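You operate a simulated robot arm through the tools that you are given. There is no shell and no other tool.

You are at the controls of a simulated robot arm. One attempt, no reset.

JOB
Blow the rig out through the trap valve and leave the port open.
Fine: collar tight, pump to about 4 bar, trap valve open till zero and closed again; release stays closed; collar free, steel plug on the white pad. Set down upright: steel plug. Where these are worked on the way, their far stop is far enough and under half their travel is too little: trap valve.

The check looks at the end state, three seconds after you hand in, the way a careful person would. Anything else that was tipped, shoved, dropped, spilled or broken makes it a failure.

ROBOT AND FRAMES
A 7-joint arm with a two-finger parallel gripper, fixed in place. Base frame: the origin is at the foot of the arm, x ahead of it, y to its left, z up. Readings come in m, degrees, newtons and seconds.
With the tool pointing down near the work surface it reaches from about 0.38 to 0.8 m from the base axis. Its first joint turns from -143.0 to 143.0 degrees. Payload 3 kg.
The TCP is the grasp point between the finger pads, 0.03 m short of the fingertips. In the tool frame z runs along the fingers and y along their closing line. Largest opening 0.11 m; finger width 0.02, thickness 0.01; the body of the gripper, 0.048 by 0.112 m, starts 0.055 m behind the TCP.
Orientation is that of the tool frame in the base frame, as a unit quaternion [w, x, y, z]. With the fingers straight down and closing along the base's y, the tool's x points along the base's -x, its y along +y and its z along -z.

CONTROLS
- The arm moves only by the tool arm_command. Its argument "plan" is one flat list of numbers, 7 for each row, row after row: the turn, a rotation vector about the tool's x, y, z in degrees, then the shift along the tool's x, y, z in m, then the opening, from 0 (shut) to 1 (fully open). In form: [wx, wy, wz, tx, ty, tz, grip, wx, wy, wz, tx, ty, tz, grip, ...]. A call has 1 to 20 rows; each row shifts and turns the commanded pose from where the row before left it, along the tool's axes as they then stand. A row lasts 0.2 s, in which the tool goes at most 0.05 m and 8.6 degrees; a call with a longer step from one row to the next is refused whole, and so is a gripper value outside its range. A pose out of reach is approached as far as the arm can. The call stops where the force on the tool passes 40 N (or 10 N more than at its start, if that is more) or the arm is blocked; 0.2 s more then pass. Each finger travels about 0.153 m/s and halts on what it meets, pressing with about 21 N; the grip force reading is that of the motor and also rises with nothing between the fingers. The clock runs only during rows and for 0.2 s after the last one: add rows that do not move to give the fingers time. It gives the time, the measured TCP pose, the force on the tool (base axes), the opening and the grip force at its end, in the units of the frame above (readings bear some noise), with the torque about the TCP (base axes, N m) and any sound that the robot's microphone picked up.
- Cameras (640 x 400 px; columns grow to the right, rows downward): "scene" is fixed at [0.2213, 0.6496, 1.573]; the picture's right is [-0.75, -0.66, 0.00], its down [-0.51, 0.57, -0.64] and it looks along [0.43, -0.48, -0.77] (base axes); focal length 360 px, centre (320, 200). "wrist" rides on the gripper at [0.072, 0.017, -0.103] in the tool frame; the picture's right is [-0.23, 0.97, 0.00], its down [-0.76, -0.18, -0.62] and it looks along [-0.61, -0.14, 0.78] (tool axes); focal length 222 px, centre (320, 200). There is no depth. A picture from a camera that has moved, and an enlarged one, comes with that camera's place and axes in the base frame and with its lens.
- grab_frame(camera): a new picture of that camera. No time passes.
- lift_body(by): slides the trunk up (or, below 0, down) by that many m; the arm rides with it, the base frame stays. It gives what a move gives, with no picture.
- inspect(camera, box): a new picture of the part [left, top, right, bottom] of that camera's present view, enlarged. No time passes.
- job_done(): hands the job in; it is judged then, once.

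Places have to be worked out from the pictures, the camera data and where the tool is seen. Open the gripper and draw the arm clear of the work before you hand the job in, unless the task says otherwise.

The tools are called after ">>>" by a JSON object that holds its "api" and its "payload". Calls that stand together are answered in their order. arm_command: Moves the arm, as the interface text tells. Its arguments: {"type":"object","properties":{"plan":{"type":"array"}},"required":["plan"]} The other tools are called the same way: lift_body (by) slides the trunk up or down; grab_frame (camera) takes a picture; inspect (camera, box) takes an enlarged picture of a part of a camera's view; job_done () hands the job in.

At the start:

```text
clock: 0.0
tool_pos: [0.5852, 0.2384, 1.1553]
orientation: [0.0, 0.0, 1.0, -0.001]
wrist_force: [0.7, -0.8, 0.1]
ft_torque: [-0.01, 0.04, -0.03]
opening: 0.11
gripper_force: 0.0
trunk travel left (down, up): [-0.4, 0.09]
```

scene: 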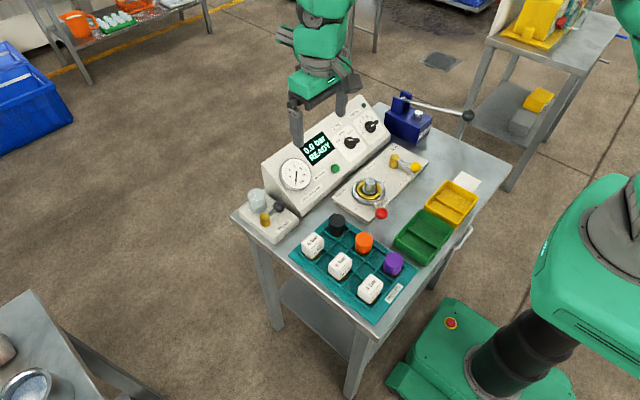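
wrist: 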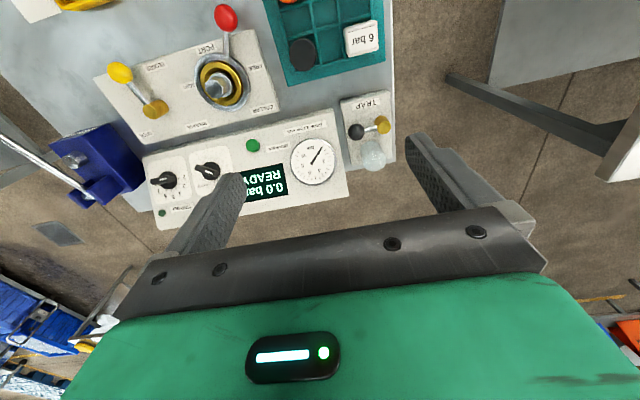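

I'll start by looking closely at the bench from both cameras to identify the parts.

>>> {"api": "inspect", "payload": {"camera": "scene", "box": [230, 80, 490, 240]}}

>>> {"api": "inspect", "payload": {"camera": "scene", "box": [330, 130, 450, 230]}}

>>> {"api": "inspect", "payload": {"camera": "wrist", "box": [90, 0, 410, 200]}}

>>> {"api": "inspect", "payload": {"camera": "scene", "box": [230, 170, 330, 250]}}

```text
2.46 times, centred on (360, 160) of scene
camera zoom: at [0.2213, 0.6496, 1.573], right [-0.75, -0.66, 0.0], down [-0.51, 0.57, -0.64], along [0.43, -0.48, -0.77], focal length 886 px, centre (222, 298)
```

zoom: 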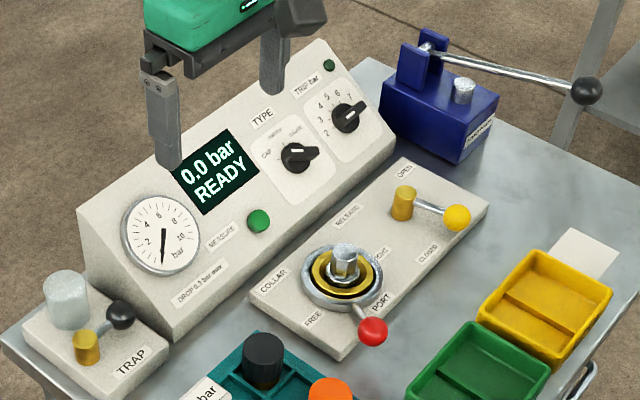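

```text
4.00 times, centred on (390, 180) of scene
camera zoom: at [0.2213, 0.6496, 1.573], right [-0.75, -0.66, 0.0], down [-0.51, 0.57, -0.64], along [0.43, -0.48, -0.77], focal length 1440 px, centre (40, 280)
```

zoom: 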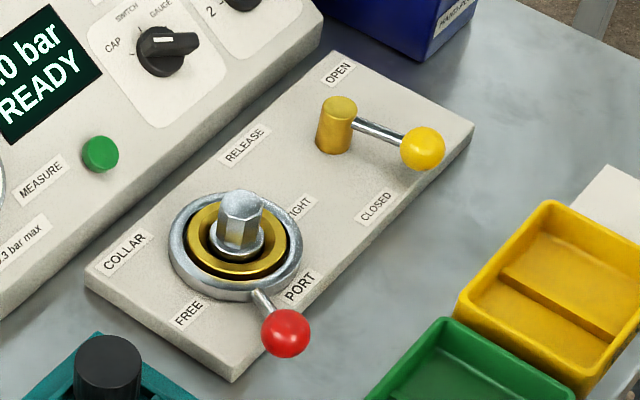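

```text
2.00 times, centred on (250, 100) of wrist
camera zoom: at [0.5137, 0.2554, 1.2597], right [0.23, 0.97, 0.0], down [0.76, -0.18, 0.62], along [0.61, -0.14, -0.78], focal length 444 px, centre (460, 400)
```

zoom: 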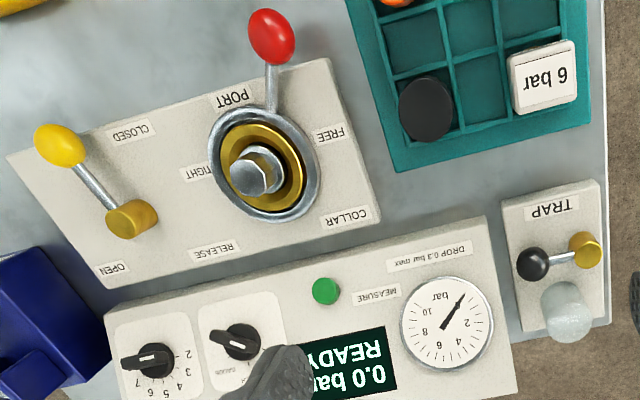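

```text
5.00 times, centred on (280, 210) of scene
camera zoom: at [0.2213, 0.6496, 1.573], right [-0.75, -0.66, 0.0], down [-0.51, 0.57, -0.64], along [0.43, -0.48, -0.77], focal length 1799 px, centre (520, 150)
```

zoom: 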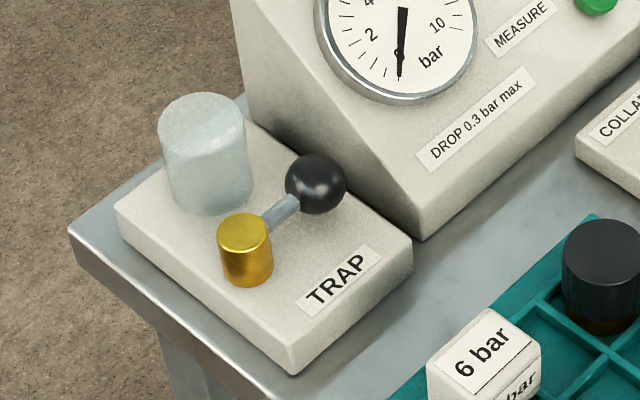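

The layout is clear: collar with red ball in the middle, release with yellow ball, trap with black ball at the left, hand pump at the right, and the steel plug in the port. I'll move the arm high and to the right to see the pump, release and white pad for triangulation.

>>> {"api": "arm_command", "payload": {"plan": [0, 0, 0, 0.0193, -0.034, -0.007, 1, 0, 0, 0, 0.0193, -0.034, -0.007, 1, 0, 0, 0, 0.0193, -0.034, -0.007, 1, 0, 0, 0, 0.0193, -0.034, -0.007, 1, 0, 0, 0, 0.0193, -0.034, -0.007, 1, 0, 0, 0, 0.0193, -0.034, -0.007, 1, 0, 0, 0, 0.0193, -0.034, -0.007, 1, 0, 0, 0, 0, 0, 0, 1]}}

>>> {"api": "grab_frame", "payload": {"camera": "wrist"}}

>>> {"api": "grab_frame", "payload": {"camera": "scene"}}

```text
clock: 1.8
tool_pos: [0.4501, 0.0004, 1.2048]
orientation: [0.0, 0.0, 1.0, 0.0]
wrist_force: [-0.5, -0.3, -0.8]
ft_torque: [-0.01, -0.01, -0.02]
opening: 0.1101
gripper_force: 0.1
trunk travel left (down, up): [-0.4, 0.09]
```

```text
taken
camera wrist: at [0.3778, 0.0175, 1.3086], right [0.23, 0.97, 0.0], down [0.76, -0.18, 0.62], along [0.61, -0.14, -0.78], focal length 222 px, centre (320, 200)
```

wrist: 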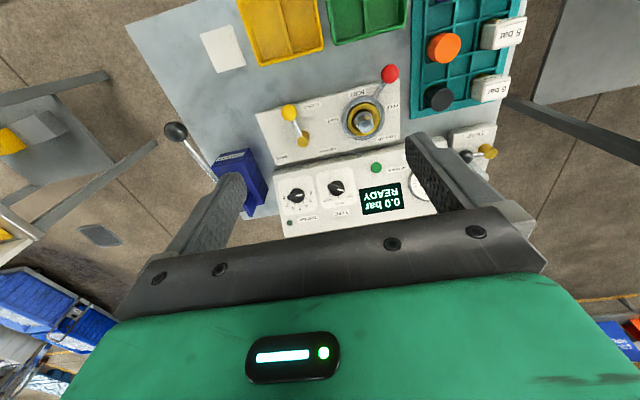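

```text
taken
```

scene: 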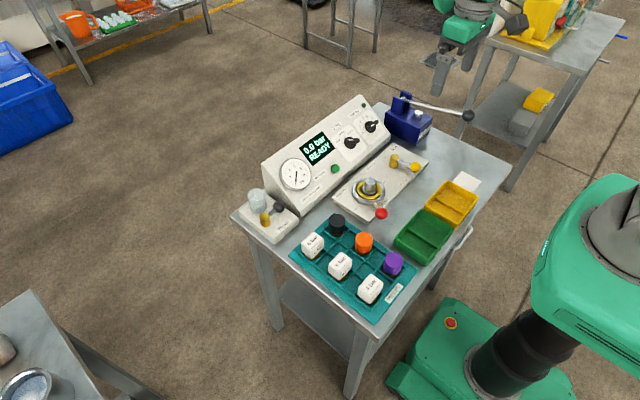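

Now a clear view of everything. I'll enlarge the pump, the pad and the valves in both cameras for triangulation.

>>> {"api": "inspect", "payload": {"camera": "scene", "box": [380, 80, 490, 150]}}

>>> {"api": "inspect", "payload": {"camera": "wrist", "box": [150, 70, 310, 200]}}

>>> {"api": "inspect", "payload": {"camera": "scene", "box": [380, 150, 500, 225]}}

>>> {"api": "inspect", "payload": {"camera": "wrist", "box": [250, 50, 410, 170]}}

>>> {"api": "inspect", "payload": {"camera": "wrist", "box": [180, 0, 340, 100]}}

```text
5.71 times, centred on (435, 115) of scene
camera zoom: at [0.2213, 0.6496, 1.573], right [-0.75, -0.66, 0.0], down [-0.51, 0.57, -0.64], along [0.43, -0.48, -0.77], focal length 2056 px, centre (-337, 686)
```

zoom: 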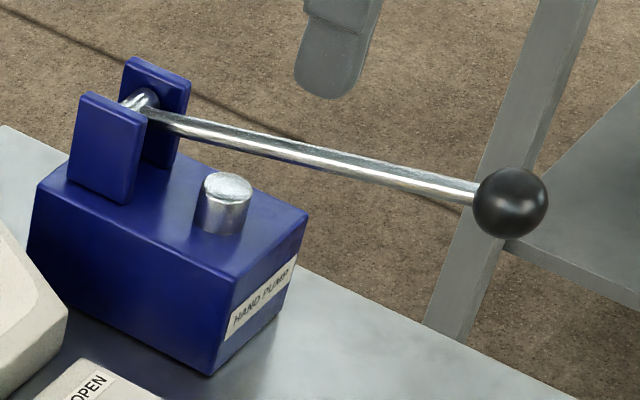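

```text
3.08 times, centred on (230, 135) of wrist
camera zoom: at [0.3778, 0.0175, 1.3086], right [0.23, 0.97, 0.0], down [0.76, -0.18, 0.62], along [0.61, -0.14, -0.78], focal length 684 px, centre (597, 400)
```

zoom: 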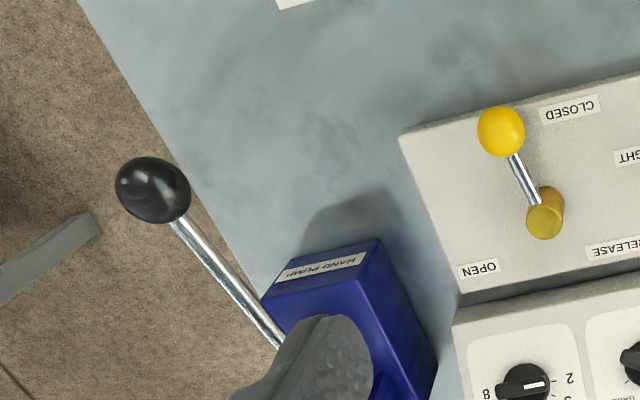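

```text
5.33 times, centred on (440, 188) of scene
camera zoom: at [0.2213, 0.6496, 1.573], right [-0.75, -0.66, 0.0], down [-0.51, 0.57, -0.64], along [0.43, -0.48, -0.77], focal length 1919 px, centre (-320, 267)
```

zoom: 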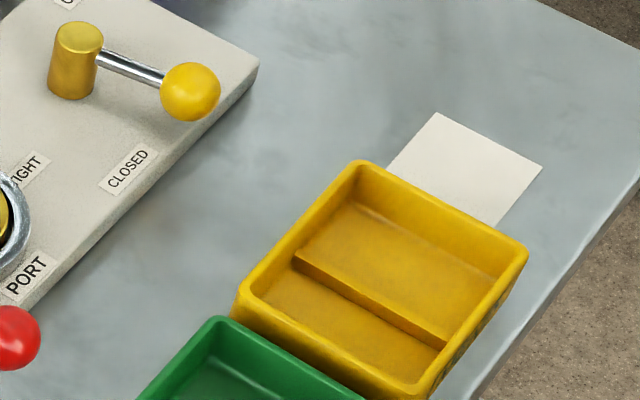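

```text
3.33 times, centred on (330, 110) of wrist
camera zoom: at [0.3778, 0.0175, 1.3086], right [0.23, 0.97, 0.0], down [0.76, -0.18, 0.62], along [0.61, -0.14, -0.78], focal length 740 px, centre (287, 500)
```

zoom: 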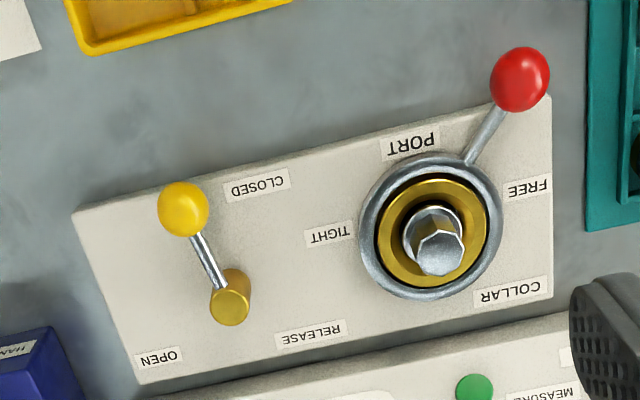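

```text
4.00 times, centred on (260, 50) of wrist
camera zoom: at [0.3778, 0.0175, 1.3086], right [0.23, 0.97, 0.0], down [0.76, -0.18, 0.62], along [0.61, -0.14, -0.78], focal length 888 px, centre (560, 800)
```

zoom: 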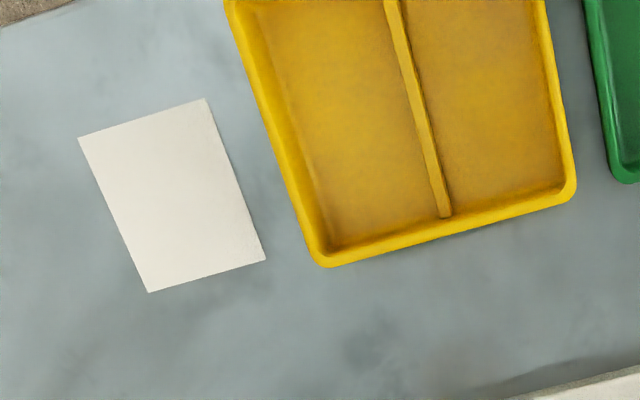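

The table top comes out at z≈0.80, the plate top at ≈0.825, the pad centre near (0.377, -0.170), the plug near (0.554, 0.072) and the red ball near (0.479, 0.124, 0.845). I need a second view of the pump rod and pivot, so I'm moving to the right.

>>> {"api": "arm_command", "payload": {"plan": [0, 0, 0, 0.01, -0.04, -0.015, 1, 0, 0, 0, 0.01, -0.04, -0.015, 1, 0, 0, 0, 0.01, -0.04, -0.015, 1, 0, 0, 0, 0, 0, 0, 1]}}

>>> {"api": "inspect", "payload": {"camera": "wrist", "box": [200, 70, 400, 200]}}

>>> {"api": "grab_frame", "payload": {"camera": "wrist"}}

```text
clock: 2.8
tool_pos: [0.4194, -0.1206, 1.2485]
orientation: [-0.001, 0.0, 1.0, 0.0]
wrist_force: [0.5, -0.3, -1.6]
ft_torque: [0.02, -0.01, -0.01]
opening: 0.1098
gripper_force: 0.1
trunk travel left (down, up): [-0.4, 0.09]
```

```text
3.08 times, centred on (300, 135) of wrist
camera zoom: at [0.347, -0.1032, 1.3529], right [0.23, 0.97, 0.0], down [0.76, -0.18, 0.62], along [0.61, -0.14, -0.78], focal length 684 px, centre (382, 400)
```

zoom: 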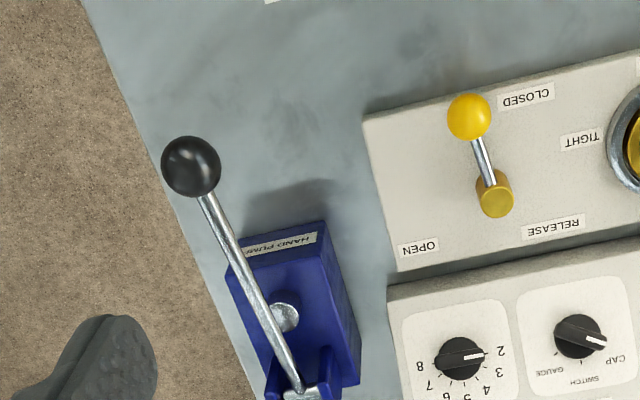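

```text
taken
camera wrist: at [0.347, -0.1032, 1.3529], right [0.23, 0.97, 0.0], down [0.76, -0.18, 0.62], along [0.61, -0.14, -0.78], focal length 222 px, centre (320, 200)
```

wrist: 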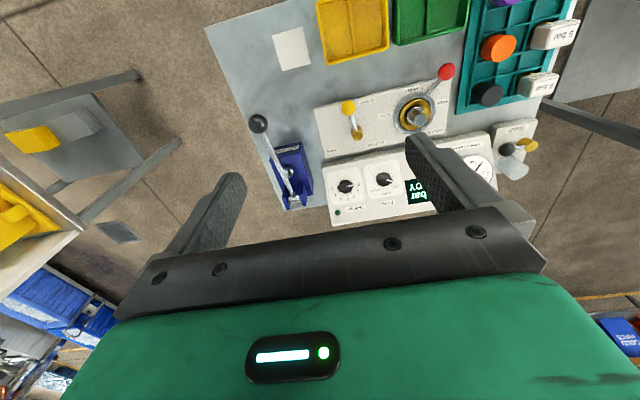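

The pump rod lies in the x–z plane: pivot near (0.663, -0.243, 0.918), ball near (0.460, -0.2425, 0.959). Next I'll take a close look at the trap valve on the left.

>>> {"api": "arm_command", "payload": {"plan": [0, 0, 0, -0.01185, 0.03827, 0.01805, 1, 0, 0, 0, -0.01185, 0.03827, 0.01805, 1, 0, 0, 0, -0.01185, 0.03827, 0.01805, 1, 0, 0, 0, -0.01185, 0.03827, 0.01805, 1, 0, 0, 0, -0.01185, 0.03827, 0.01805, 1, 0, 0, 0, -0.01185, 0.03827, 0.01805, 1, 0, 0, 0, -0.01185, 0.03827, 0.01805, 1, 0, 0, 0, -0.01185, 0.03827, 0.01805, 1, 0, 0, 0, -0.01185, 0.03827, 0.01805, 1, 0, 0, 0, -0.01185, 0.03827, 0.01805, 1, 0, 0, 0, -0.01185, 0.03827, 0.01805, 1, 0, 0, 0, 0, 0, 0, 1]}}

>>> {"api": "grab_frame", "payload": {"camera": "wrist"}}

>>> {"api": "inspect", "payload": {"camera": "wrist", "box": [270, 70, 470, 200]}}

```text
clock: 5.4
tool_pos: [0.5501, 0.3032, 1.0506]
orientation: [0.0, 0.0, 1.0, 0.001]
wrist_force: [0.3, -0.5, 0.0]
ft_torque: [-0.01, -0.01, -0.02]
opening: 0.1099
gripper_force: 0.0
trunk travel left (down, up): [-0.4, 0.09]
```

```text
taken
camera wrist: at [0.4782, 0.3208, 1.1553], right [0.23, 0.97, 0.0], down [0.76, -0.18, 0.62], along [0.61, -0.14, -0.78], focal length 222 px, centre (320, 200)
```

wrist: 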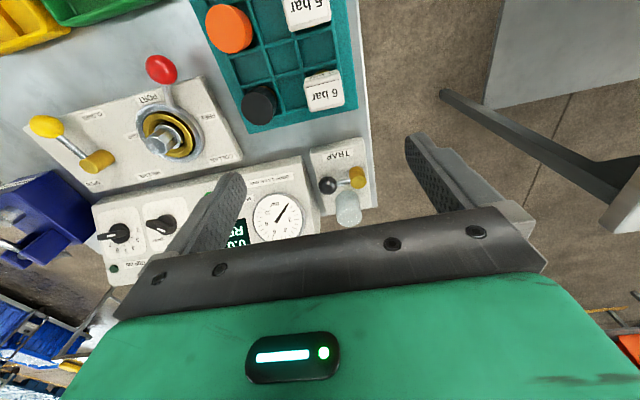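

```text
3.08 times, centred on (370, 135) of wrist
camera zoom: at [0.4782, 0.3208, 1.1553], right [0.23, 0.97, 0.0], down [0.76, -0.18, 0.62], along [0.61, -0.14, -0.78], focal length 684 px, centre (166, 400)
```

zoom: 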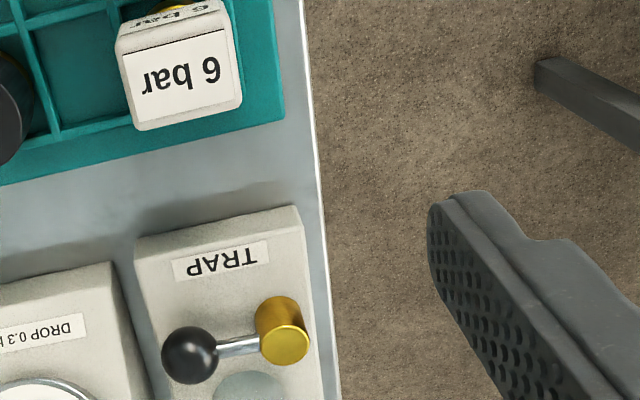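

The trap axis is near (0.680, 0.336), its ball near (0.686, 0.285, 0.853), and the jar blocks the +x side, so it must open toward the robot. First the collar: I'll go above the red ball and turn the fingers so they close along the lever's direction of motion.

>>> {"api": "arm_command", "payload": {"plan": [0, 0, 0, 0.0142, -0.0358, 0.01, 1, 0, 0, 0, 0.0142, -0.0358, 0.01, 1, 0, 0, 0, 0.0142, -0.0358, 0.01, 1, 0, 0, 0, 0.0142, -0.0358, 0.01, 1, 0, 0, 0, 0.0142, -0.0358, 0.01, 1, 0, 0, 7.2, 0, 0, 0, 0.6, 0, 0, 7.2, 0, 0, 0, 0.6, 0, 0, 7.2, 0, 0, 0, 0.6, 0, 0, 7.2, 0, 0, 0, 0.6, 0, 0, 7.2, 0, 0, 0, 0.6, 0, 0, 0, 0, 0, 0, 0.6]}}

>>> {"api": "grab_frame", "payload": {"camera": "wrist"}}

>>> {"api": "inspect", "payload": {"camera": "scene", "box": [330, 110, 450, 230]}}

```text
clock: 7.8
tool_pos: [0.4783, 0.1215, 1.0009]
orientation: [0.0, 0.31, 0.951, 0.0]
wrist_force: [-0.2, -1.1, 0.0]
ft_torque: [-0.02, -0.01, 0.02]
opening: 0.0663
gripper_force: 0.1
trunk travel left (down, up): [-0.4, 0.09]
```

```text
taken
camera wrist: at [0.4311, 0.1786, 1.105], right [0.76, 0.65, 0.0], down [0.51, -0.59, 0.62], along [0.41, -0.47, -0.78], focal length 222 px, centre (320, 200)
```

wrist: 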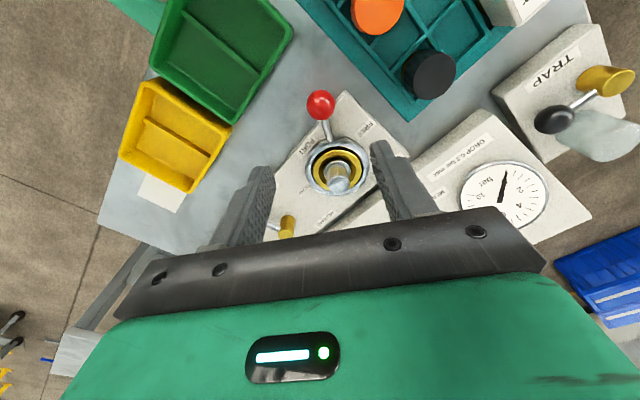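

```text
3.33 times, centred on (390, 170) of scene
camera zoom: at [0.2213, 0.6496, 1.573], right [-0.75, -0.66, 0.0], down [-0.51, 0.57, -0.64], along [0.43, -0.48, -0.77], focal length 1200 px, centre (87, 300)
```

zoom: 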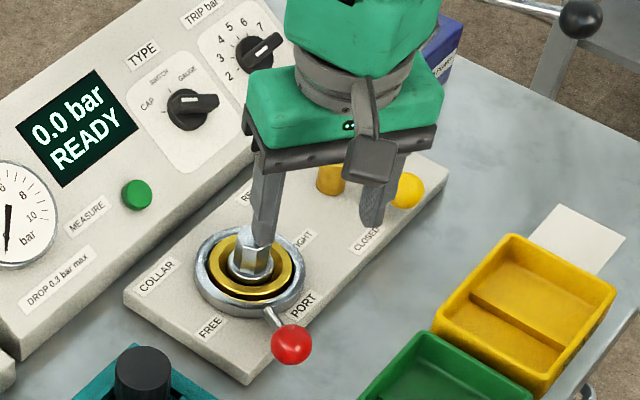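

The ball sits almost exactly under the tool (about 4 mm off in +y). I'll narrow the opening, correct, and descend around the ball.

>>> {"api": "arm_command", "payload": {"plan": [0, 0, 0, 0.0024, 0.0032, 0, 0.45, 0, 0, 0, 0, 0, 0.035, 0.45, 0, 0, 0, 0, 0, 0.035, 0.45, 0, 0, 0, 0, 0, 0.035, 0.45, 0, 0, 0, 0, 0, 0.034, 0.45, 0, 0, 0, 0, 0, 0, 0.45]}}

>>> {"api": "grab_frame", "payload": {"camera": "wrist"}}

>>> {"api": "inspect", "payload": {"camera": "scene", "box": [330, 130, 450, 230]}}

```text
clock: 9.2
tool_pos: [0.4796, 0.126, 0.8606]
orientation: [0.0, 0.309, 0.951, 0.0]
wrist_force: [0.4, -0.1, -0.5]
ft_torque: [-0.01, 0.01, -0.01]
opening: 0.0493
gripper_force: 0.0
trunk travel left (down, up): [-0.4, 0.09]
```

```text
taken
camera wrist: at [0.4312, 0.1833, 0.9651], right [0.76, 0.65, 0.0], down [0.51, -0.59, 0.62], along [0.41, -0.47, -0.78], focal length 222 px, centre (320, 200)
```

wrist: 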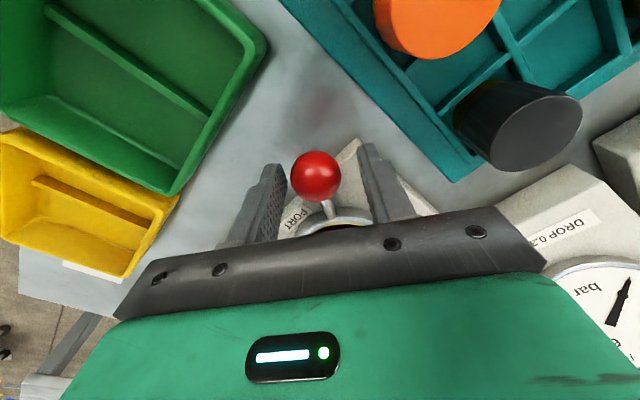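

```text
4.00 times, centred on (390, 180) of scene
camera zoom: at [0.2213, 0.6496, 1.573], right [-0.75, -0.66, 0.0], down [-0.51, 0.57, -0.64], along [0.43, -0.48, -0.77], focal length 1440 px, centre (40, 280)
```

zoom: 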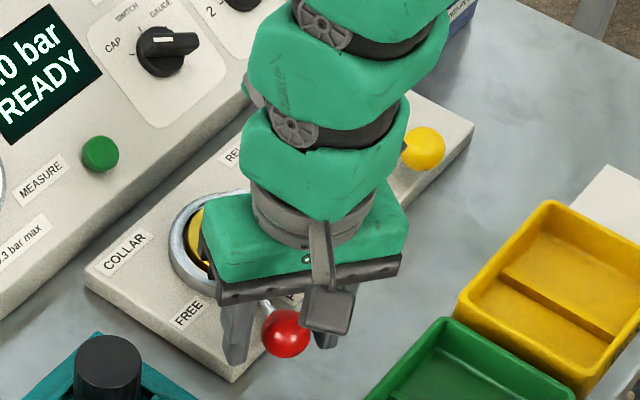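

The ball is centred between the fingers. Closing on it.

>>> {"api": "arm_command", "payload": {"plan": [0, 0, 0, 0, 0, 0, 0.1, 0, 0, 0, 0, 0, 0, 0.1]}}

```text
clock: 9.8
tool_pos: [0.4775, 0.1251, 0.8604]
orientation: [-0.001, 0.31, 0.951, 0.0]
wrist_force: [-11.1, -22.5, -6.2]
ft_torque: [-0.38, 0.16, -0.17]
opening: 0.0312
gripper_force: 44.4
trunk travel left (down, up): [-0.4, 0.09]
```

Grip is on the ball (0.031 m) and the lever resists toward FREE, so it's at its free stop. I'll begin turning it toward TIGHT along the arc, two small steps first to check direction and forces.

>>> {"api": "arm_command", "payload": {"plan": [0, 0, -8, -0.0009, -0.0146, 0, 0.1, 0, 0, -8, -0.0009, -0.0126, 0, 0.1, 0, 0, 0, 0, 0, 0, 0.1]}}

>>> {"api": "inspect", "payload": {"camera": "scene", "box": [330, 130, 450, 230]}}

```text
clock: 10.6
tool_pos: [0.4662, 0.1026, 0.8607]
orientation: [-0.001, 0.174, 0.985, 0.0]
wrist_force: [-3.4, 0.0, -15.6]
ft_torque: [0.03, 0.02, -0.12]
opening: 0.031
gripper_force: 44.9
trunk travel left (down, up): [-0.4, 0.09]
```

```text
4.00 times, centred on (390, 180) of scene
camera zoom: at [0.2213, 0.6496, 1.573], right [-0.75, -0.66, 0.0], down [-0.51, 0.57, -0.64], along [0.43, -0.48, -0.77], focal length 1440 px, centre (40, 280)
```

zoom: 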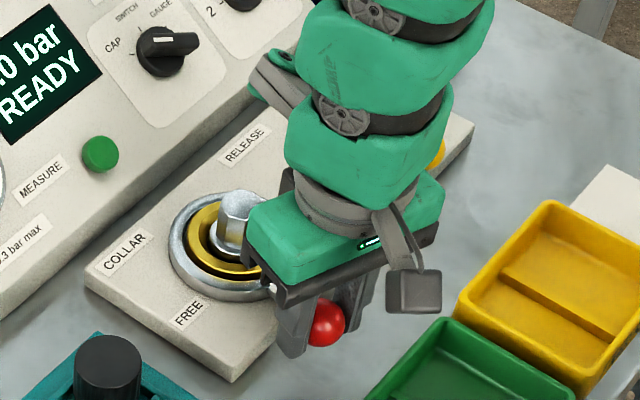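

The lever follows the arc as computed, about 16° turned. Continuing toward TIGHT.

>>> {"api": "arm_command", "payload": {"plan": [0, 0, -8, -0.0009, -0.0126, 0.001, 0.1, 0, 0, -8, -0.0009, -0.0126, 0, 0.1, 0, 0, -8, -0.0009, -0.0126, 0, 0.1, 0, 0, -8, -0.0009, -0.0126, 0, 0.1, 0, 0, 0, 0, 0, 0, 0.1]}}

>>> {"api": "grab_frame", "payload": {"camera": "wrist"}}

```text
clock: 11.8
tool_pos: [0.4619, 0.0521, 0.8611]
orientation: [-0.001, -0.105, 0.994, -0.001]
wrist_force: [-9.7, -3.8, -4.5]
ft_torque: [-0.09, -0.03, -0.13]
opening: 0.031
gripper_force: 44.8
trunk travel left (down, up): [-0.4, 0.09]
```

```text
taken
camera wrist: at [0.3885, 0.0544, 0.9653], right [0.02, 1.0, 0.0], down [0.78, -0.01, 0.62], along [0.62, -0.01, -0.78], focal length 222 px, centre (320, 200)
```

wrist: 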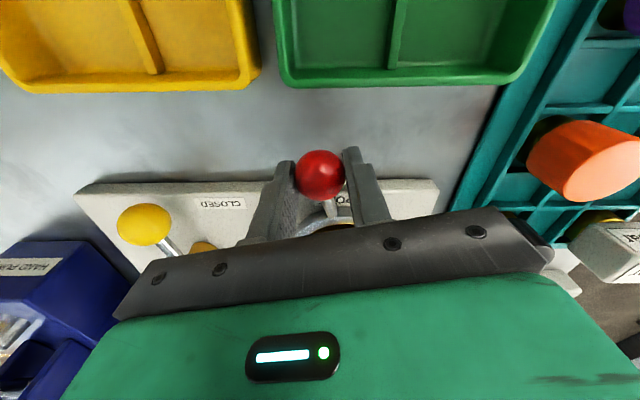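

Still turning freely at about 48°. Continuing, watching for the tight stop.

>>> {"api": "arm_command", "payload": {"plan": [0, 0, -8, -0.0014, -0.0126, 0, 0.1, 0, 0, -8, -0.0009, -0.0126, 0, 0.1, 0, 0, -8, -0.0009, -0.0126, 0, 0.1, 0, 0, 0, 0, 0, 0, 0.1]}}

>>> {"api": "grab_frame", "payload": {"camera": "wrist"}}

>>> {"api": "inspect", "payload": {"camera": "scene", "box": [300, 110, 460, 230]}}

```text
clock: 12.8
tool_pos: [0.4769, 0.0176, 0.8609]
orientation: [-0.001, -0.31, 0.951, 0.0]
wrist_force: [-19.2, -11.7, -0.7]
ft_torque: [-0.19, 0.45, 0.12]
opening: 0.0307
gripper_force: 44.9
trunk travel left (down, up): [-0.4, 0.09]
```

```text
taken
camera wrist: at [0.409, -0.0106, 0.9655], right [-0.39, 0.92, 0.0], down [0.72, 0.3, 0.62], along [0.57, 0.24, -0.78], focal length 222 px, centre (320, 200)
```

wrist: 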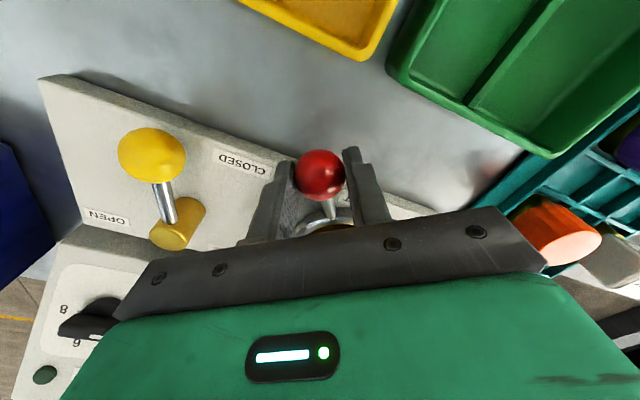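

```text
3.33 times, centred on (380, 170) of scene
camera zoom: at [0.2213, 0.6496, 1.573], right [-0.75, -0.66, 0.0], down [-0.51, 0.57, -0.64], along [0.43, -0.48, -0.77], focal length 1200 px, centre (120, 300)
```

zoom: 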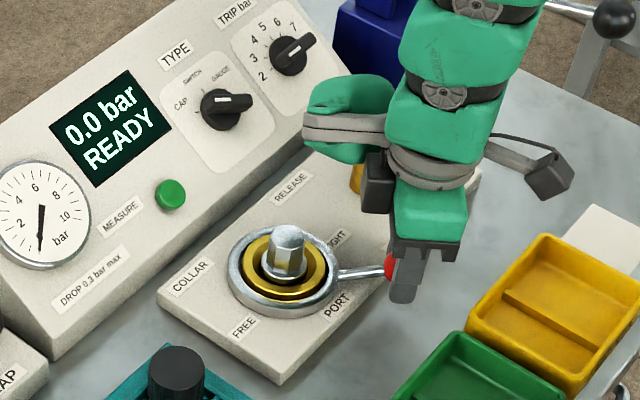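

No tight stop yet at ~72°; the force is only radial. I'll ease outward 2 mm and keep turning.

>>> {"api": "arm_command", "payload": {"plan": [0, 0, -8, 0.0011, -0.0128, 0, 0.1, 0, 0, -8, -0.0009, -0.0128, 0, 0.1, 0, 0, -8, -0.0009, -0.0128, 0, 0.1, 0, 0, 0, 0, 0, 0, 0.1]}}

>>> {"api": "grab_frame", "payload": {"camera": "wrist"}}

>>> {"api": "inspect", "payload": {"camera": "scene", "box": [300, 110, 460, 230]}}

```text
clock: 13.2
tool_pos: [0.4782, 0.016, 0.8614]
orientation: [-0.001, -0.348, 0.937, 0.001]
wrist_force: [-13.0, 22.3, 6.8]
ft_torque: [0.81, 0.18, -0.07]
opening: 0.0311
gripper_force: 44.6
trunk travel left (down, up): [-0.4, 0.09]
stopped in row 1: the force on the tool passed its limit at 55 N (the readings are from after the stop); the commanded pose is now the measured one
```

```text
taken
camera wrist: at [0.414, -0.0182, 0.9656], right [-0.46, 0.89, 0.0], down [0.7, 0.36, 0.62], along [0.55, 0.29, -0.78], focal length 222 px, centre (320, 200)
```

wrist: 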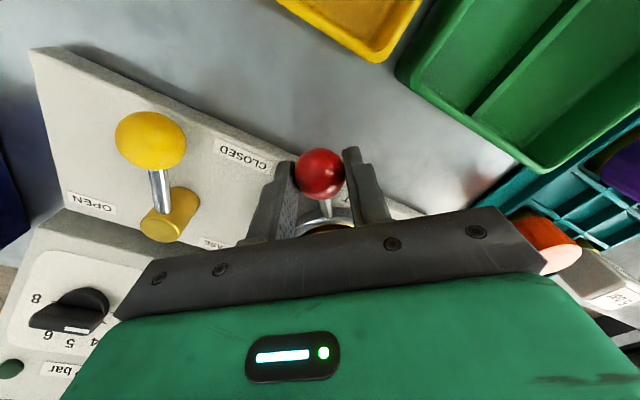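

```text
3.33 times, centred on (380, 170) of scene
camera zoom: at [0.2213, 0.6496, 1.573], right [-0.75, -0.66, 0.0], down [-0.51, 0.57, -0.64], along [0.43, -0.48, -0.77], focal length 1200 px, centre (120, 300)
```

zoom: 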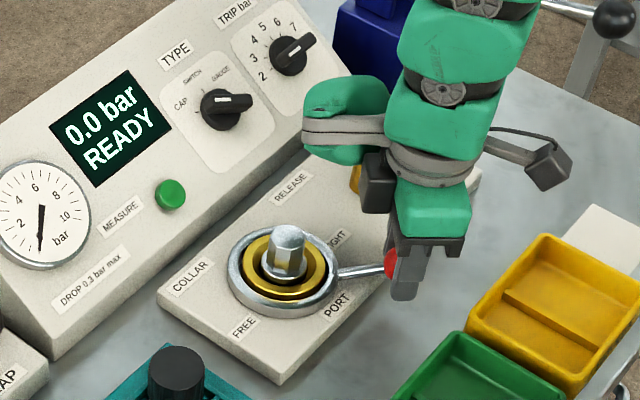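

The lever hit a hard stop at about 217°, ~73° from the free stop, so the collar is tight. I'll open the fingers and rise straight up.

>>> {"api": "arm_command", "payload": {"plan": [0, 0, 0, 0, 0, 0, 0.48, 0, 0, 0, 0, 0, 0, 0.48, 0, 0, 0, 0, 0, -0.035, 0.48, 0, 0, 0, 0, 0, -0.045, 0.48, 0, 0, 0, 0, 0, -0.045, 0.48, 0, 0, 0, 0, 0, 0, 0.48]}}

>>> {"api": "grab_frame", "payload": {"camera": "wrist"}}

>>> {"api": "inspect", "payload": {"camera": "scene", "box": [300, 110, 460, 230]}}

```text
clock: 14.6
tool_pos: [0.481, 0.0142, 0.9869]
orientation: [-0.001, -0.349, 0.937, 0.001]
wrist_force: [0.2, 0.2, -0.4]
ft_torque: [-0.01, 0.01, -0.01]
opening: 0.0527
gripper_force: 0.0
trunk travel left (down, up): [-0.4, 0.09]
```

```text
taken
camera wrist: at [0.4163, -0.0205, 1.0911], right [-0.46, 0.89, 0.0], down [0.69, 0.36, 0.62], along [0.55, 0.29, -0.78], focal length 222 px, centre (320, 200)
```

wrist: 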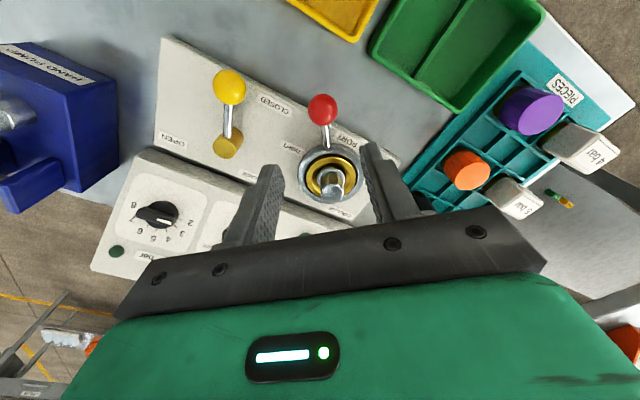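

```text
3.33 times, centred on (380, 170) of scene
camera zoom: at [0.2213, 0.6496, 1.573], right [-0.75, -0.66, 0.0], down [-0.51, 0.57, -0.64], along [0.43, -0.48, -0.77], focal length 1200 px, centre (120, 300)
```

zoom: 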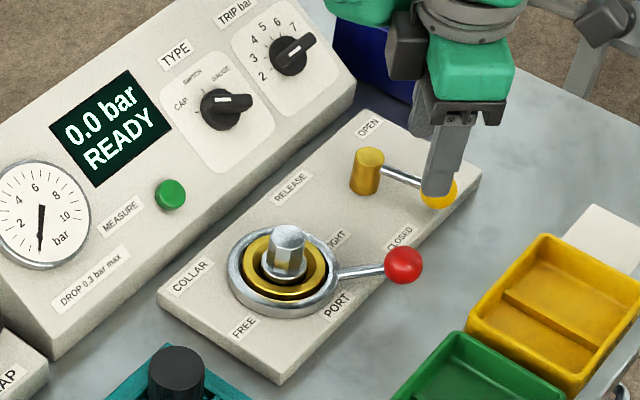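

The red lever stays at the tight stop. Now I'll square up the gripper and move above the pump ball, fingers closing along y.

>>> {"api": "arm_command", "payload": {"plan": [0, 0, 8.16, 0, 0, -0.01, 0.6, 0, 0, 8.16, 0, 0, -0.01, 0.6, 0, 0, 8.16, 0, 0, -0.01, 0.6, 0, 0, 8.16, 0, 0, -0.01, 0.6, 0, 0, 8.16, 0, 0, -0.01, 0.6, 0, 0, 0, 0.0035, -0.0428, -0.0072, 0.6, 0, 0, 0, 0.0035, -0.0428, -0.0072, 0.6, 0, 0, 0, 0.0035, -0.0428, -0.0072, 0.6, 0, 0, 0, 0.0035, -0.0428, -0.0072, 0.6, 0, 0, 0, 0.0035, -0.0428, -0.0072, 0.6, 0, 0, 0, 0.0035, -0.0428, -0.0072, 0.6, 0, 0, 0, 0, 0, 0, 0.6]}}

>>> {"api": "grab_frame", "payload": {"camera": "wrist"}}

>>> {"api": "inspect", "payload": {"camera": "scene", "box": [370, 50, 530, 150]}}

```text
clock: 17.2
tool_pos: [0.4598, -0.2433, 1.0795]
orientation: [-0.002, 0.0, 1.0, 0.001]
wrist_force: [0.1, -0.6, -0.4]
ft_torque: [-0.01, 0.05, 0.01]
opening: 0.0661
gripper_force: 0.0
trunk travel left (down, up): [-0.4, 0.09]
```

```text
taken
camera wrist: at [0.3891, -0.2261, 1.1834], right [0.23, 0.97, 0.0], down [0.76, -0.18, 0.62], along [0.6, -0.14, -0.78], focal length 222 px, centre (320, 200)
```

wrist: 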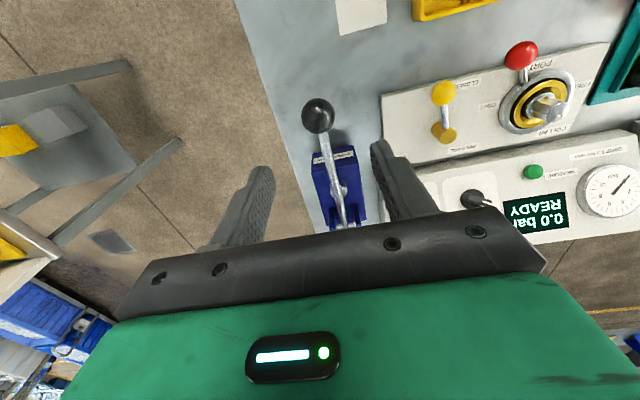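

```text
4.00 times, centred on (450, 100) of scene
camera zoom: at [0.2213, 0.6496, 1.573], right [-0.75, -0.66, 0.0], down [-0.51, 0.57, -0.64], along [0.43, -0.48, -0.77], focal length 1440 px, centre (-200, 600)
```

zoom: 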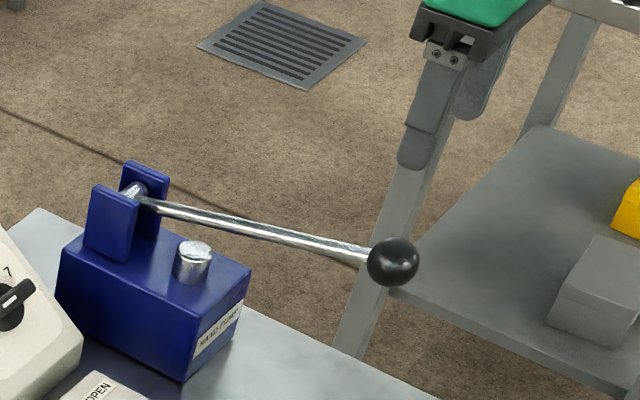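

The pump ball is right below the tool at about (0.460, -0.245, 0.959). Descending around it.

>>> {"api": "arm_command", "payload": {"plan": [0, 0, 0, 0, -0.001, 0.04, 0.6, 0, 0, 0, 0, 0, 0.04, 0.6, 0, 0, 0, 0, 0, 0.038, 0.6, 0, 0, 0, 0, 0, 0, 0.6]}}

>>> {"api": "grab_frame", "payload": {"camera": "wrist"}}

>>> {"api": "inspect", "payload": {"camera": "scene", "box": [390, 70, 510, 150]}}

```text
clock: 18.2
tool_pos: [0.4598, -0.2452, 0.9595]
orientation: [-0.002, 0.0, 1.0, 0.001]
wrist_force: [0.8, -0.2, -0.7]
ft_torque: [-0.02, 0.01, 0.01]
opening: 0.066
gripper_force: 0.0
trunk travel left (down, up): [-0.4, 0.09]
```

```text
taken
camera wrist: at [0.3886, -0.2272, 1.0647], right [0.23, 0.97, 0.0], down [0.76, -0.18, 0.62], along [0.6, -0.14, -0.78], focal length 222 px, centre (320, 200)
```

wrist: 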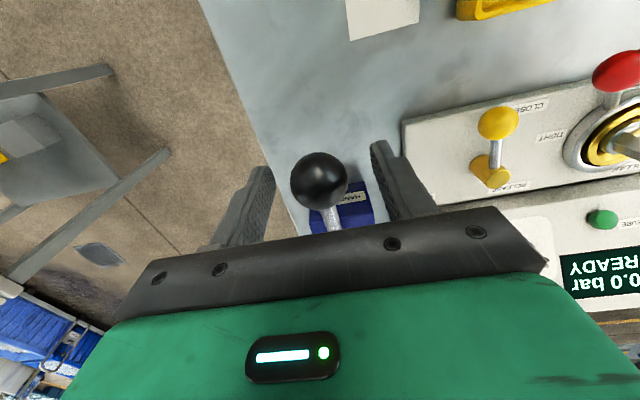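

```text
5.00 times, centred on (450, 110) of scene
camera zoom: at [0.2213, 0.6496, 1.573], right [-0.75, -0.66, 0.0], down [-0.51, 0.57, -0.64], along [0.43, -0.48, -0.77], focal length 1799 px, centre (-330, 650)
```

zoom: 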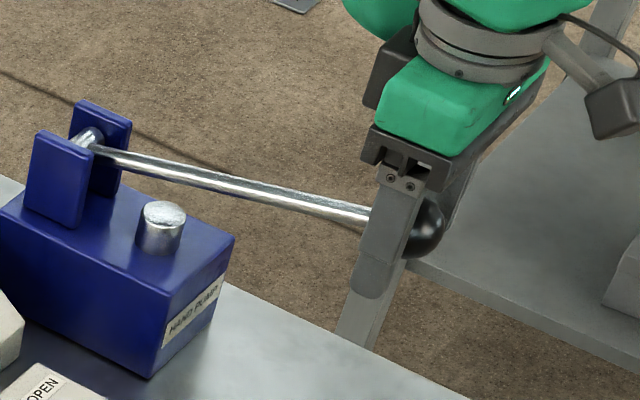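

Ball is centred. Closing on it after a 3 mm shift toward me.

>>> {"api": "arm_command", "payload": {"plan": [0, 0, 0, 0.002, 0.001, 0, 0.6, 0, 0, 0, 0, 0, 0, 0.1, 0, 0, 0, 0, 0, 0, 0.1]}}

```text
clock: 19.0
tool_pos: [0.4576, -0.2449, 0.9603]
orientation: [-0.001, 0.0, 1.0, 0.002]
wrist_force: [-0.8, -16.6, -0.1]
ft_torque: [-0.3, 0.08, -0.04]
opening: 0.0344
gripper_force: 45.2
trunk travel left (down, up): [-0.4, 0.09]
```

Gripped at 0.034 m. I'll test the lever gently: a short move down its arc first.

>>> {"api": "arm_command", "payload": {"plan": [0, 0, 0, 0, -0.0015, 0, 0.1, 0, 0, 0, 0.0012, 0, 0.007, 0.1, 0, 0, 0, 0.0012, 0, 0.007, 0.1, 0, 0, 0, 0, 0, 0, 0.1]}}

>>> {"api": "inspect", "payload": {"camera": "scene", "box": [270, 70, 510, 220]}}

```text
clock: 20.0
tool_pos: [0.4555, -0.2444, 0.9468]
orientation: [0.0, 0.0, 1.0, 0.001]
wrist_force: [-1.4, -11.0, 8.2]
ft_torque: [-0.19, -1.12, -0.02]
opening: 0.034
gripper_force: 45.5
trunk travel left (down, up): [-0.4, 0.09]
```

```text
2.67 times, centred on (390, 145) of scene
camera zoom: at [0.2213, 0.6496, 1.573], right [-0.75, -0.66, 0.0], down [-0.51, 0.57, -0.64], along [0.43, -0.48, -0.77], focal length 960 px, centre (133, 347)
```

zoom: 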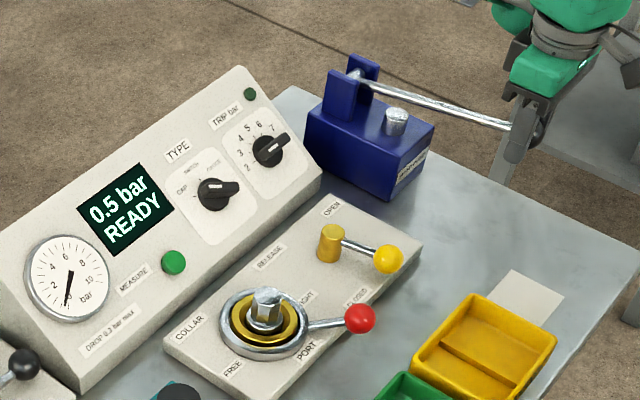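

Pressing down works: the display reads 0.5 bar. Continuing the down stroke.

>>> {"api": "arm_command", "payload": {"plan": [0, 0, 0, 0.0008, 0, 0.01, 0.1, 0, 0, 0, 0.0006, 0, 0.01, 0.1, 0, 0, 0, 0.0002, 0, 0.01, 0.1, 0, 0, 0, 0, 0, 0, 0.1]}}

>>> {"api": "inspect", "payload": {"camera": "scene", "box": [270, 70, 510, 220]}}

```text
clock: 21.0
tool_pos: [0.4533, -0.2444, 0.9164]
orientation: [-0.001, -0.001, 1.0, 0.002]
wrist_force: [-0.7, -14.2, 5.6]
ft_torque: [-0.08, -0.3, -0.15]
opening: 0.0345
gripper_force: 44.4
trunk travel left (down, up): [-0.4, 0.09]
```

```text
2.67 times, centred on (390, 145) of scene
camera zoom: at [0.2213, 0.6496, 1.573], right [-0.75, -0.66, 0.0], down [-0.51, 0.57, -0.64], along [0.43, -0.48, -0.77], focal length 960 px, centre (133, 347)
```

zoom: 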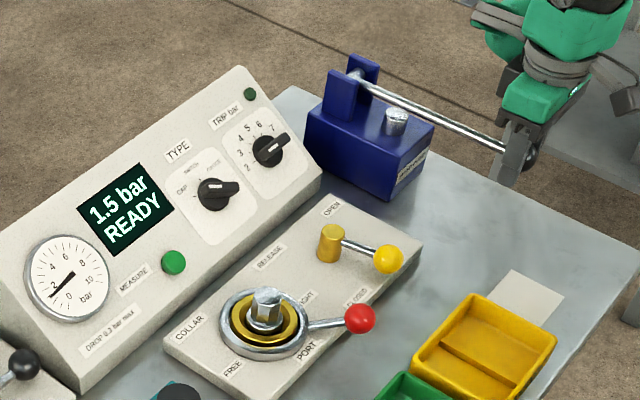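

1.5 bar now. Continuing further down.

>>> {"api": "arm_command", "payload": {"plan": [0, 0, 0, -0.0003, 0, 0.01, 0.1, 0, 0, 0, -0.0008, 0, 0.01, 0.1, 0, 0, 0, 0, 0, 0, 0.1]}}

>>> {"api": "inspect", "payload": {"camera": "scene", "box": [270, 70, 510, 220]}}

```text
clock: 21.8
tool_pos: [0.4547, -0.2438, 0.8973]
orientation: [0.0, 0.0, 1.0, 0.002]
wrist_force: [-7.3, -17.7, 7.7]
ft_torque: [-0.18, -0.66, -0.03]
opening: 0.0343
gripper_force: 45.7
trunk travel left (down, up): [-0.4, 0.09]
```

```text
2.67 times, centred on (390, 145) of scene
camera zoom: at [0.2213, 0.6496, 1.573], right [-0.75, -0.66, 0.0], down [-0.51, 0.57, -0.64], along [0.43, -0.48, -0.77], focal length 960 px, centre (133, 347)
```

zoom: 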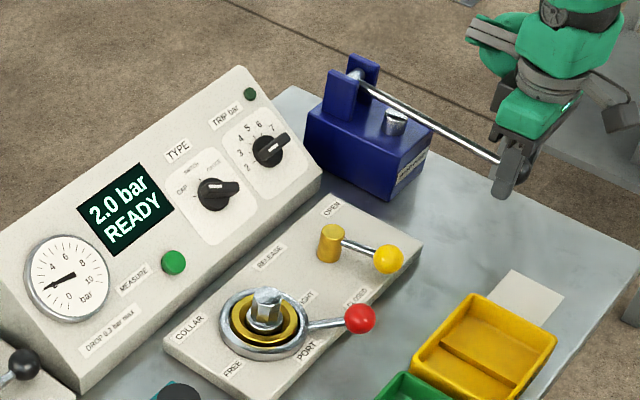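

2.0 bar. Continuing in small steps; the lower stop may be near.

>>> {"api": "arm_command", "payload": {"plan": [0, 0, 0, -0.0011, -0.0005, 0.009, 0.1, 0, 0, 0, -0.0014, 0, 0.009, 0.1, 0, 0, 0, 0, 0, 0, 0.1]}}

>>> {"api": "inspect", "payload": {"camera": "scene", "box": [270, 70, 510, 220]}}

```text
clock: 22.2
tool_pos: [0.4558, -0.2452, 0.8927]
orientation: [0.0, 0.001, 1.0, 0.001]
wrist_force: [-13.7, -0.6, 16.0]
ft_torque: [0.07, -0.14, 0.09]
opening: 0.0343
gripper_force: 45.1
trunk travel left (down, up): [-0.4, 0.09]
stopped in row 2: the force on the tool passed its limit at 45 N (the readings are from after the stop); the commanded pose is now the measured one
```

```text
2.67 times, centred on (390, 145) of scene
camera zoom: at [0.2213, 0.6496, 1.573], right [-0.75, -0.66, 0.0], down [-0.51, 0.57, -0.64], along [0.43, -0.48, -0.77], focal length 960 px, centre (133, 347)
```

zoom: 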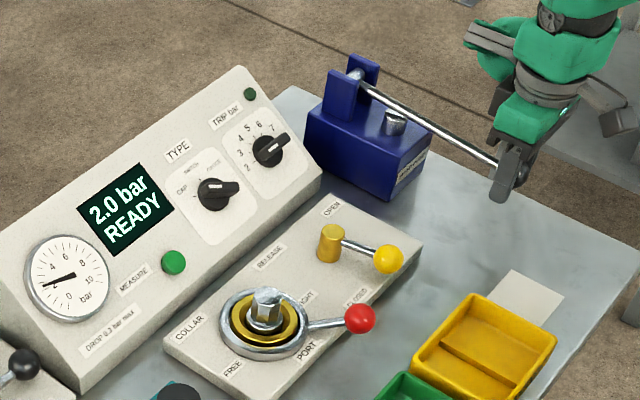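

The lower stop is at ball height ≈0.893 and a full stroke gives 2.0 bar. I'll raise the lever back along its arc for a second stroke.

>>> {"api": "arm_command", "payload": {"plan": [0, 0, 0, 0.002, 0, -0.0113, 0.1, 0, 0, 0, 0.0005, 0, -0.011, 0.1, 0, 0, 0, -0.0002, 0, -0.011, 0.1, 0, 0, 0, -0.0007, 0, -0.011, 0.1, 0, 0, 0, -0.0013, 0, -0.011, 0.1, 0, 0, 0, -0.0017, 0, -0.01, 0.1, 0, 0, 0, 0, 0, 0, 0.1]}}

>>> {"api": "inspect", "payload": {"camera": "scene", "box": [270, 70, 510, 220]}}

```text
clock: 23.8
tool_pos: [0.4582, -0.2454, 0.9543]
orientation: [-0.002, 0.001, 1.0, 0.001]
wrist_force: [2.0, 4.6, -3.7]
ft_torque: [0.06, 1.06, 0.1]
opening: 0.0342
gripper_force: 45.3
trunk travel left (down, up): [-0.4, 0.09]
```

```text
2.67 times, centred on (390, 145) of scene
camera zoom: at [0.2213, 0.6496, 1.573], right [-0.75, -0.66, 0.0], down [-0.51, 0.57, -0.64], along [0.43, -0.48, -0.77], focal length 960 px, centre (133, 347)
```

zoom: 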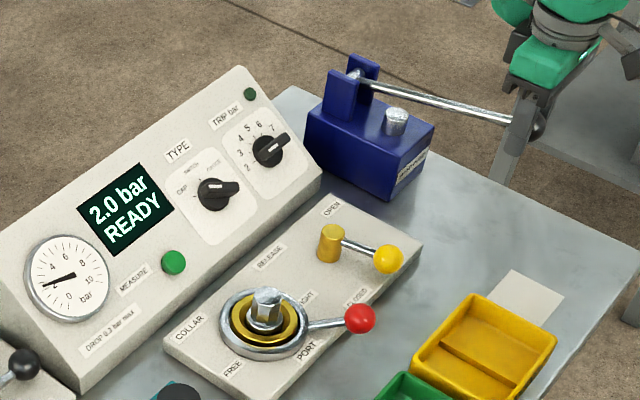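

Pressure holds at 2.0 bar. Raise the last few millimetres to the original top, then press the second stroke most of the way.

>>> {"api": "arm_command", "payload": {"plan": [0, 0, 0, -0.0005, 0, -0.006, 0.1, 0, 0, 0, 0, 0, 0, 0.1]}}

>>> {"api": "inspect", "payload": {"camera": "scene", "box": [270, 70, 510, 220]}}

```text
clock: 24.4
tool_pos: [0.4594, -0.2451, 0.9607]
orientation: [-0.002, 0.0, 1.0, 0.001]
wrist_force: [1.0, 1.3, -14.3]
ft_torque: [-0.01, 0.03, 0.02]
opening: 0.0341
gripper_force: 45.0
trunk travel left (down, up): [-0.4, 0.09]
```

```text
2.67 times, centred on (390, 145) of scene
camera zoom: at [0.2213, 0.6496, 1.573], right [-0.75, -0.66, 0.0], down [-0.51, 0.57, -0.64], along [0.43, -0.48, -0.77], focal length 960 px, centre (133, 347)
```

zoom: 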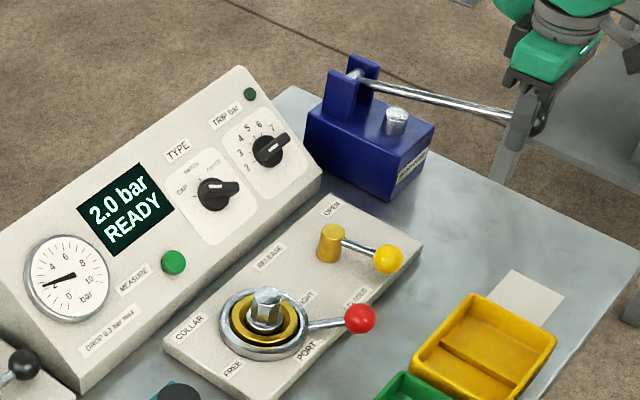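

At the upper stop (14 N). Second down stroke now.

>>> {"api": "arm_command", "payload": {"plan": [0, 0, 0, 0.0018, 0, 0.0105, 0.1, 0, 0, 0, 0.0014, 0, 0.0105, 0.1, 0, 0, 0, 0.0008, 0, 0.0105, 0.1, 0, 0, 0, 0.0003, 0, 0.0105, 0.1, 0, 0, 0, -0.0002, 0, 0.0105, 0.1, 0, 0, 0, -0.0007, 0, 0.0105, 0.1, 0, 0, 0, 0, 0, 0, 0.1]}}

>>> {"api": "inspect", "payload": {"camera": "scene", "box": [270, 70, 510, 220]}}

```text
clock: 26.0
tool_pos: [0.455, -0.245, 0.8984]
orientation: [-0.002, 0.0, 1.0, 0.0]
wrist_force: [-1.2, -0.9, 8.1]
ft_torque: [-0.06, -0.66, -0.04]
opening: 0.0345
gripper_force: 44.7
trunk travel left (down, up): [-0.4, 0.09]
```

```text
2.67 times, centred on (390, 145) of scene
camera zoom: at [0.2213, 0.6496, 1.573], right [-0.75, -0.66, 0.0], down [-0.51, 0.57, -0.64], along [0.43, -0.48, -0.77], focal length 960 px, centre (133, 347)
```

zoom: 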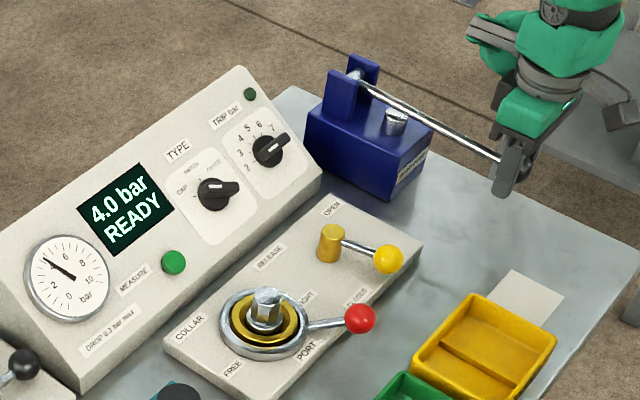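

4.0 bar reached. I'll return the pump lever to its original top position and then let go.

>>> {"api": "arm_command", "payload": {"plan": [0, 0, 0, 0.0007, 0, -0.0105, 0.1, 0, 0, 0, 0.0002, 0, -0.0105, 0.1, 0, 0, 0, -0.0003, 0, -0.0105, 0.1, 0, 0, 0, -0.0008, 0, -0.0105, 0.1, 0, 0, 0, -0.0014, 0, -0.0105, 0.1, 0, 0, 0, -0.0018, 0, -0.0095, 0.1, 0, 0, 0, 0, 0, 0, 0.1]}}

>>> {"api": "inspect", "payload": {"camera": "scene", "box": [270, 70, 510, 220]}}

```text
clock: 27.6
tool_pos: [0.4596, -0.244, 0.9603]
orientation: [-0.002, 0.0, 1.0, 0.0]
wrist_force: [-1.3, -5.1, -11.3]
ft_torque: [-0.05, 0.34, 0.05]
opening: 0.0343
gripper_force: 45.1
trunk travel left (down, up): [-0.4, 0.09]
```

```text
2.67 times, centred on (390, 145) of scene
camera zoom: at [0.2213, 0.6496, 1.573], right [-0.75, -0.66, 0.0], down [-0.51, 0.57, -0.64], along [0.43, -0.48, -0.77], focal length 960 px, centre (133, 347)
```

zoom: 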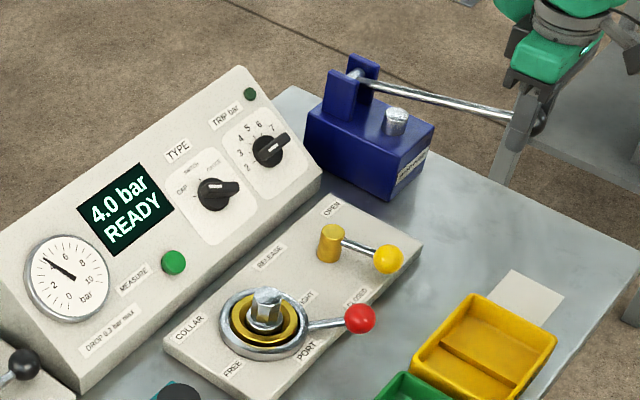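

Pressure holds at 4.0 bar with the lever up. Opening the fingers and rising clear.

>>> {"api": "arm_command", "payload": {"plan": [0, 0, 0, 0, 0, 0, 0.65, 0, 0, 0, 0, 0, 0, 0.65, 0, 0, 0, 0, 0, -0.035, 0.65, 0, 0, 0, 0, 0, -0.045, 0.65, 0, 0, 0, 0, 0, -0.04, 0.65, 0, 0, 0, 0, 0, 0, 0.65]}}

>>> {"api": "inspect", "payload": {"camera": "scene", "box": [270, 70, 510, 220]}}

```text
clock: 29.0
tool_pos: [0.4582, -0.2444, 1.081]
orientation: [-0.001, -0.001, 1.0, 0.001]
wrist_force: [-0.1, 0.3, -0.4]
ft_torque: [-0.01, 0.02, -0.01]
opening: 0.0715
gripper_force: 0.1
trunk travel left (down, up): [-0.4, 0.09]
```

```text
2.67 times, centred on (390, 145) of scene
camera zoom: at [0.2213, 0.6496, 1.573], right [-0.75, -0.66, 0.0], down [-0.51, 0.57, -0.64], along [0.43, -0.48, -0.77], focal length 960 px, centre (133, 347)
```

zoom: 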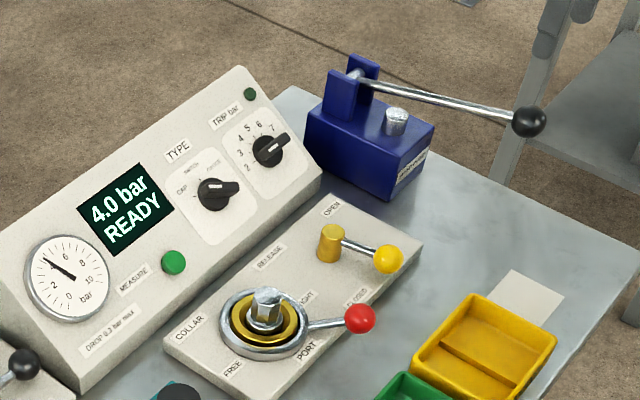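

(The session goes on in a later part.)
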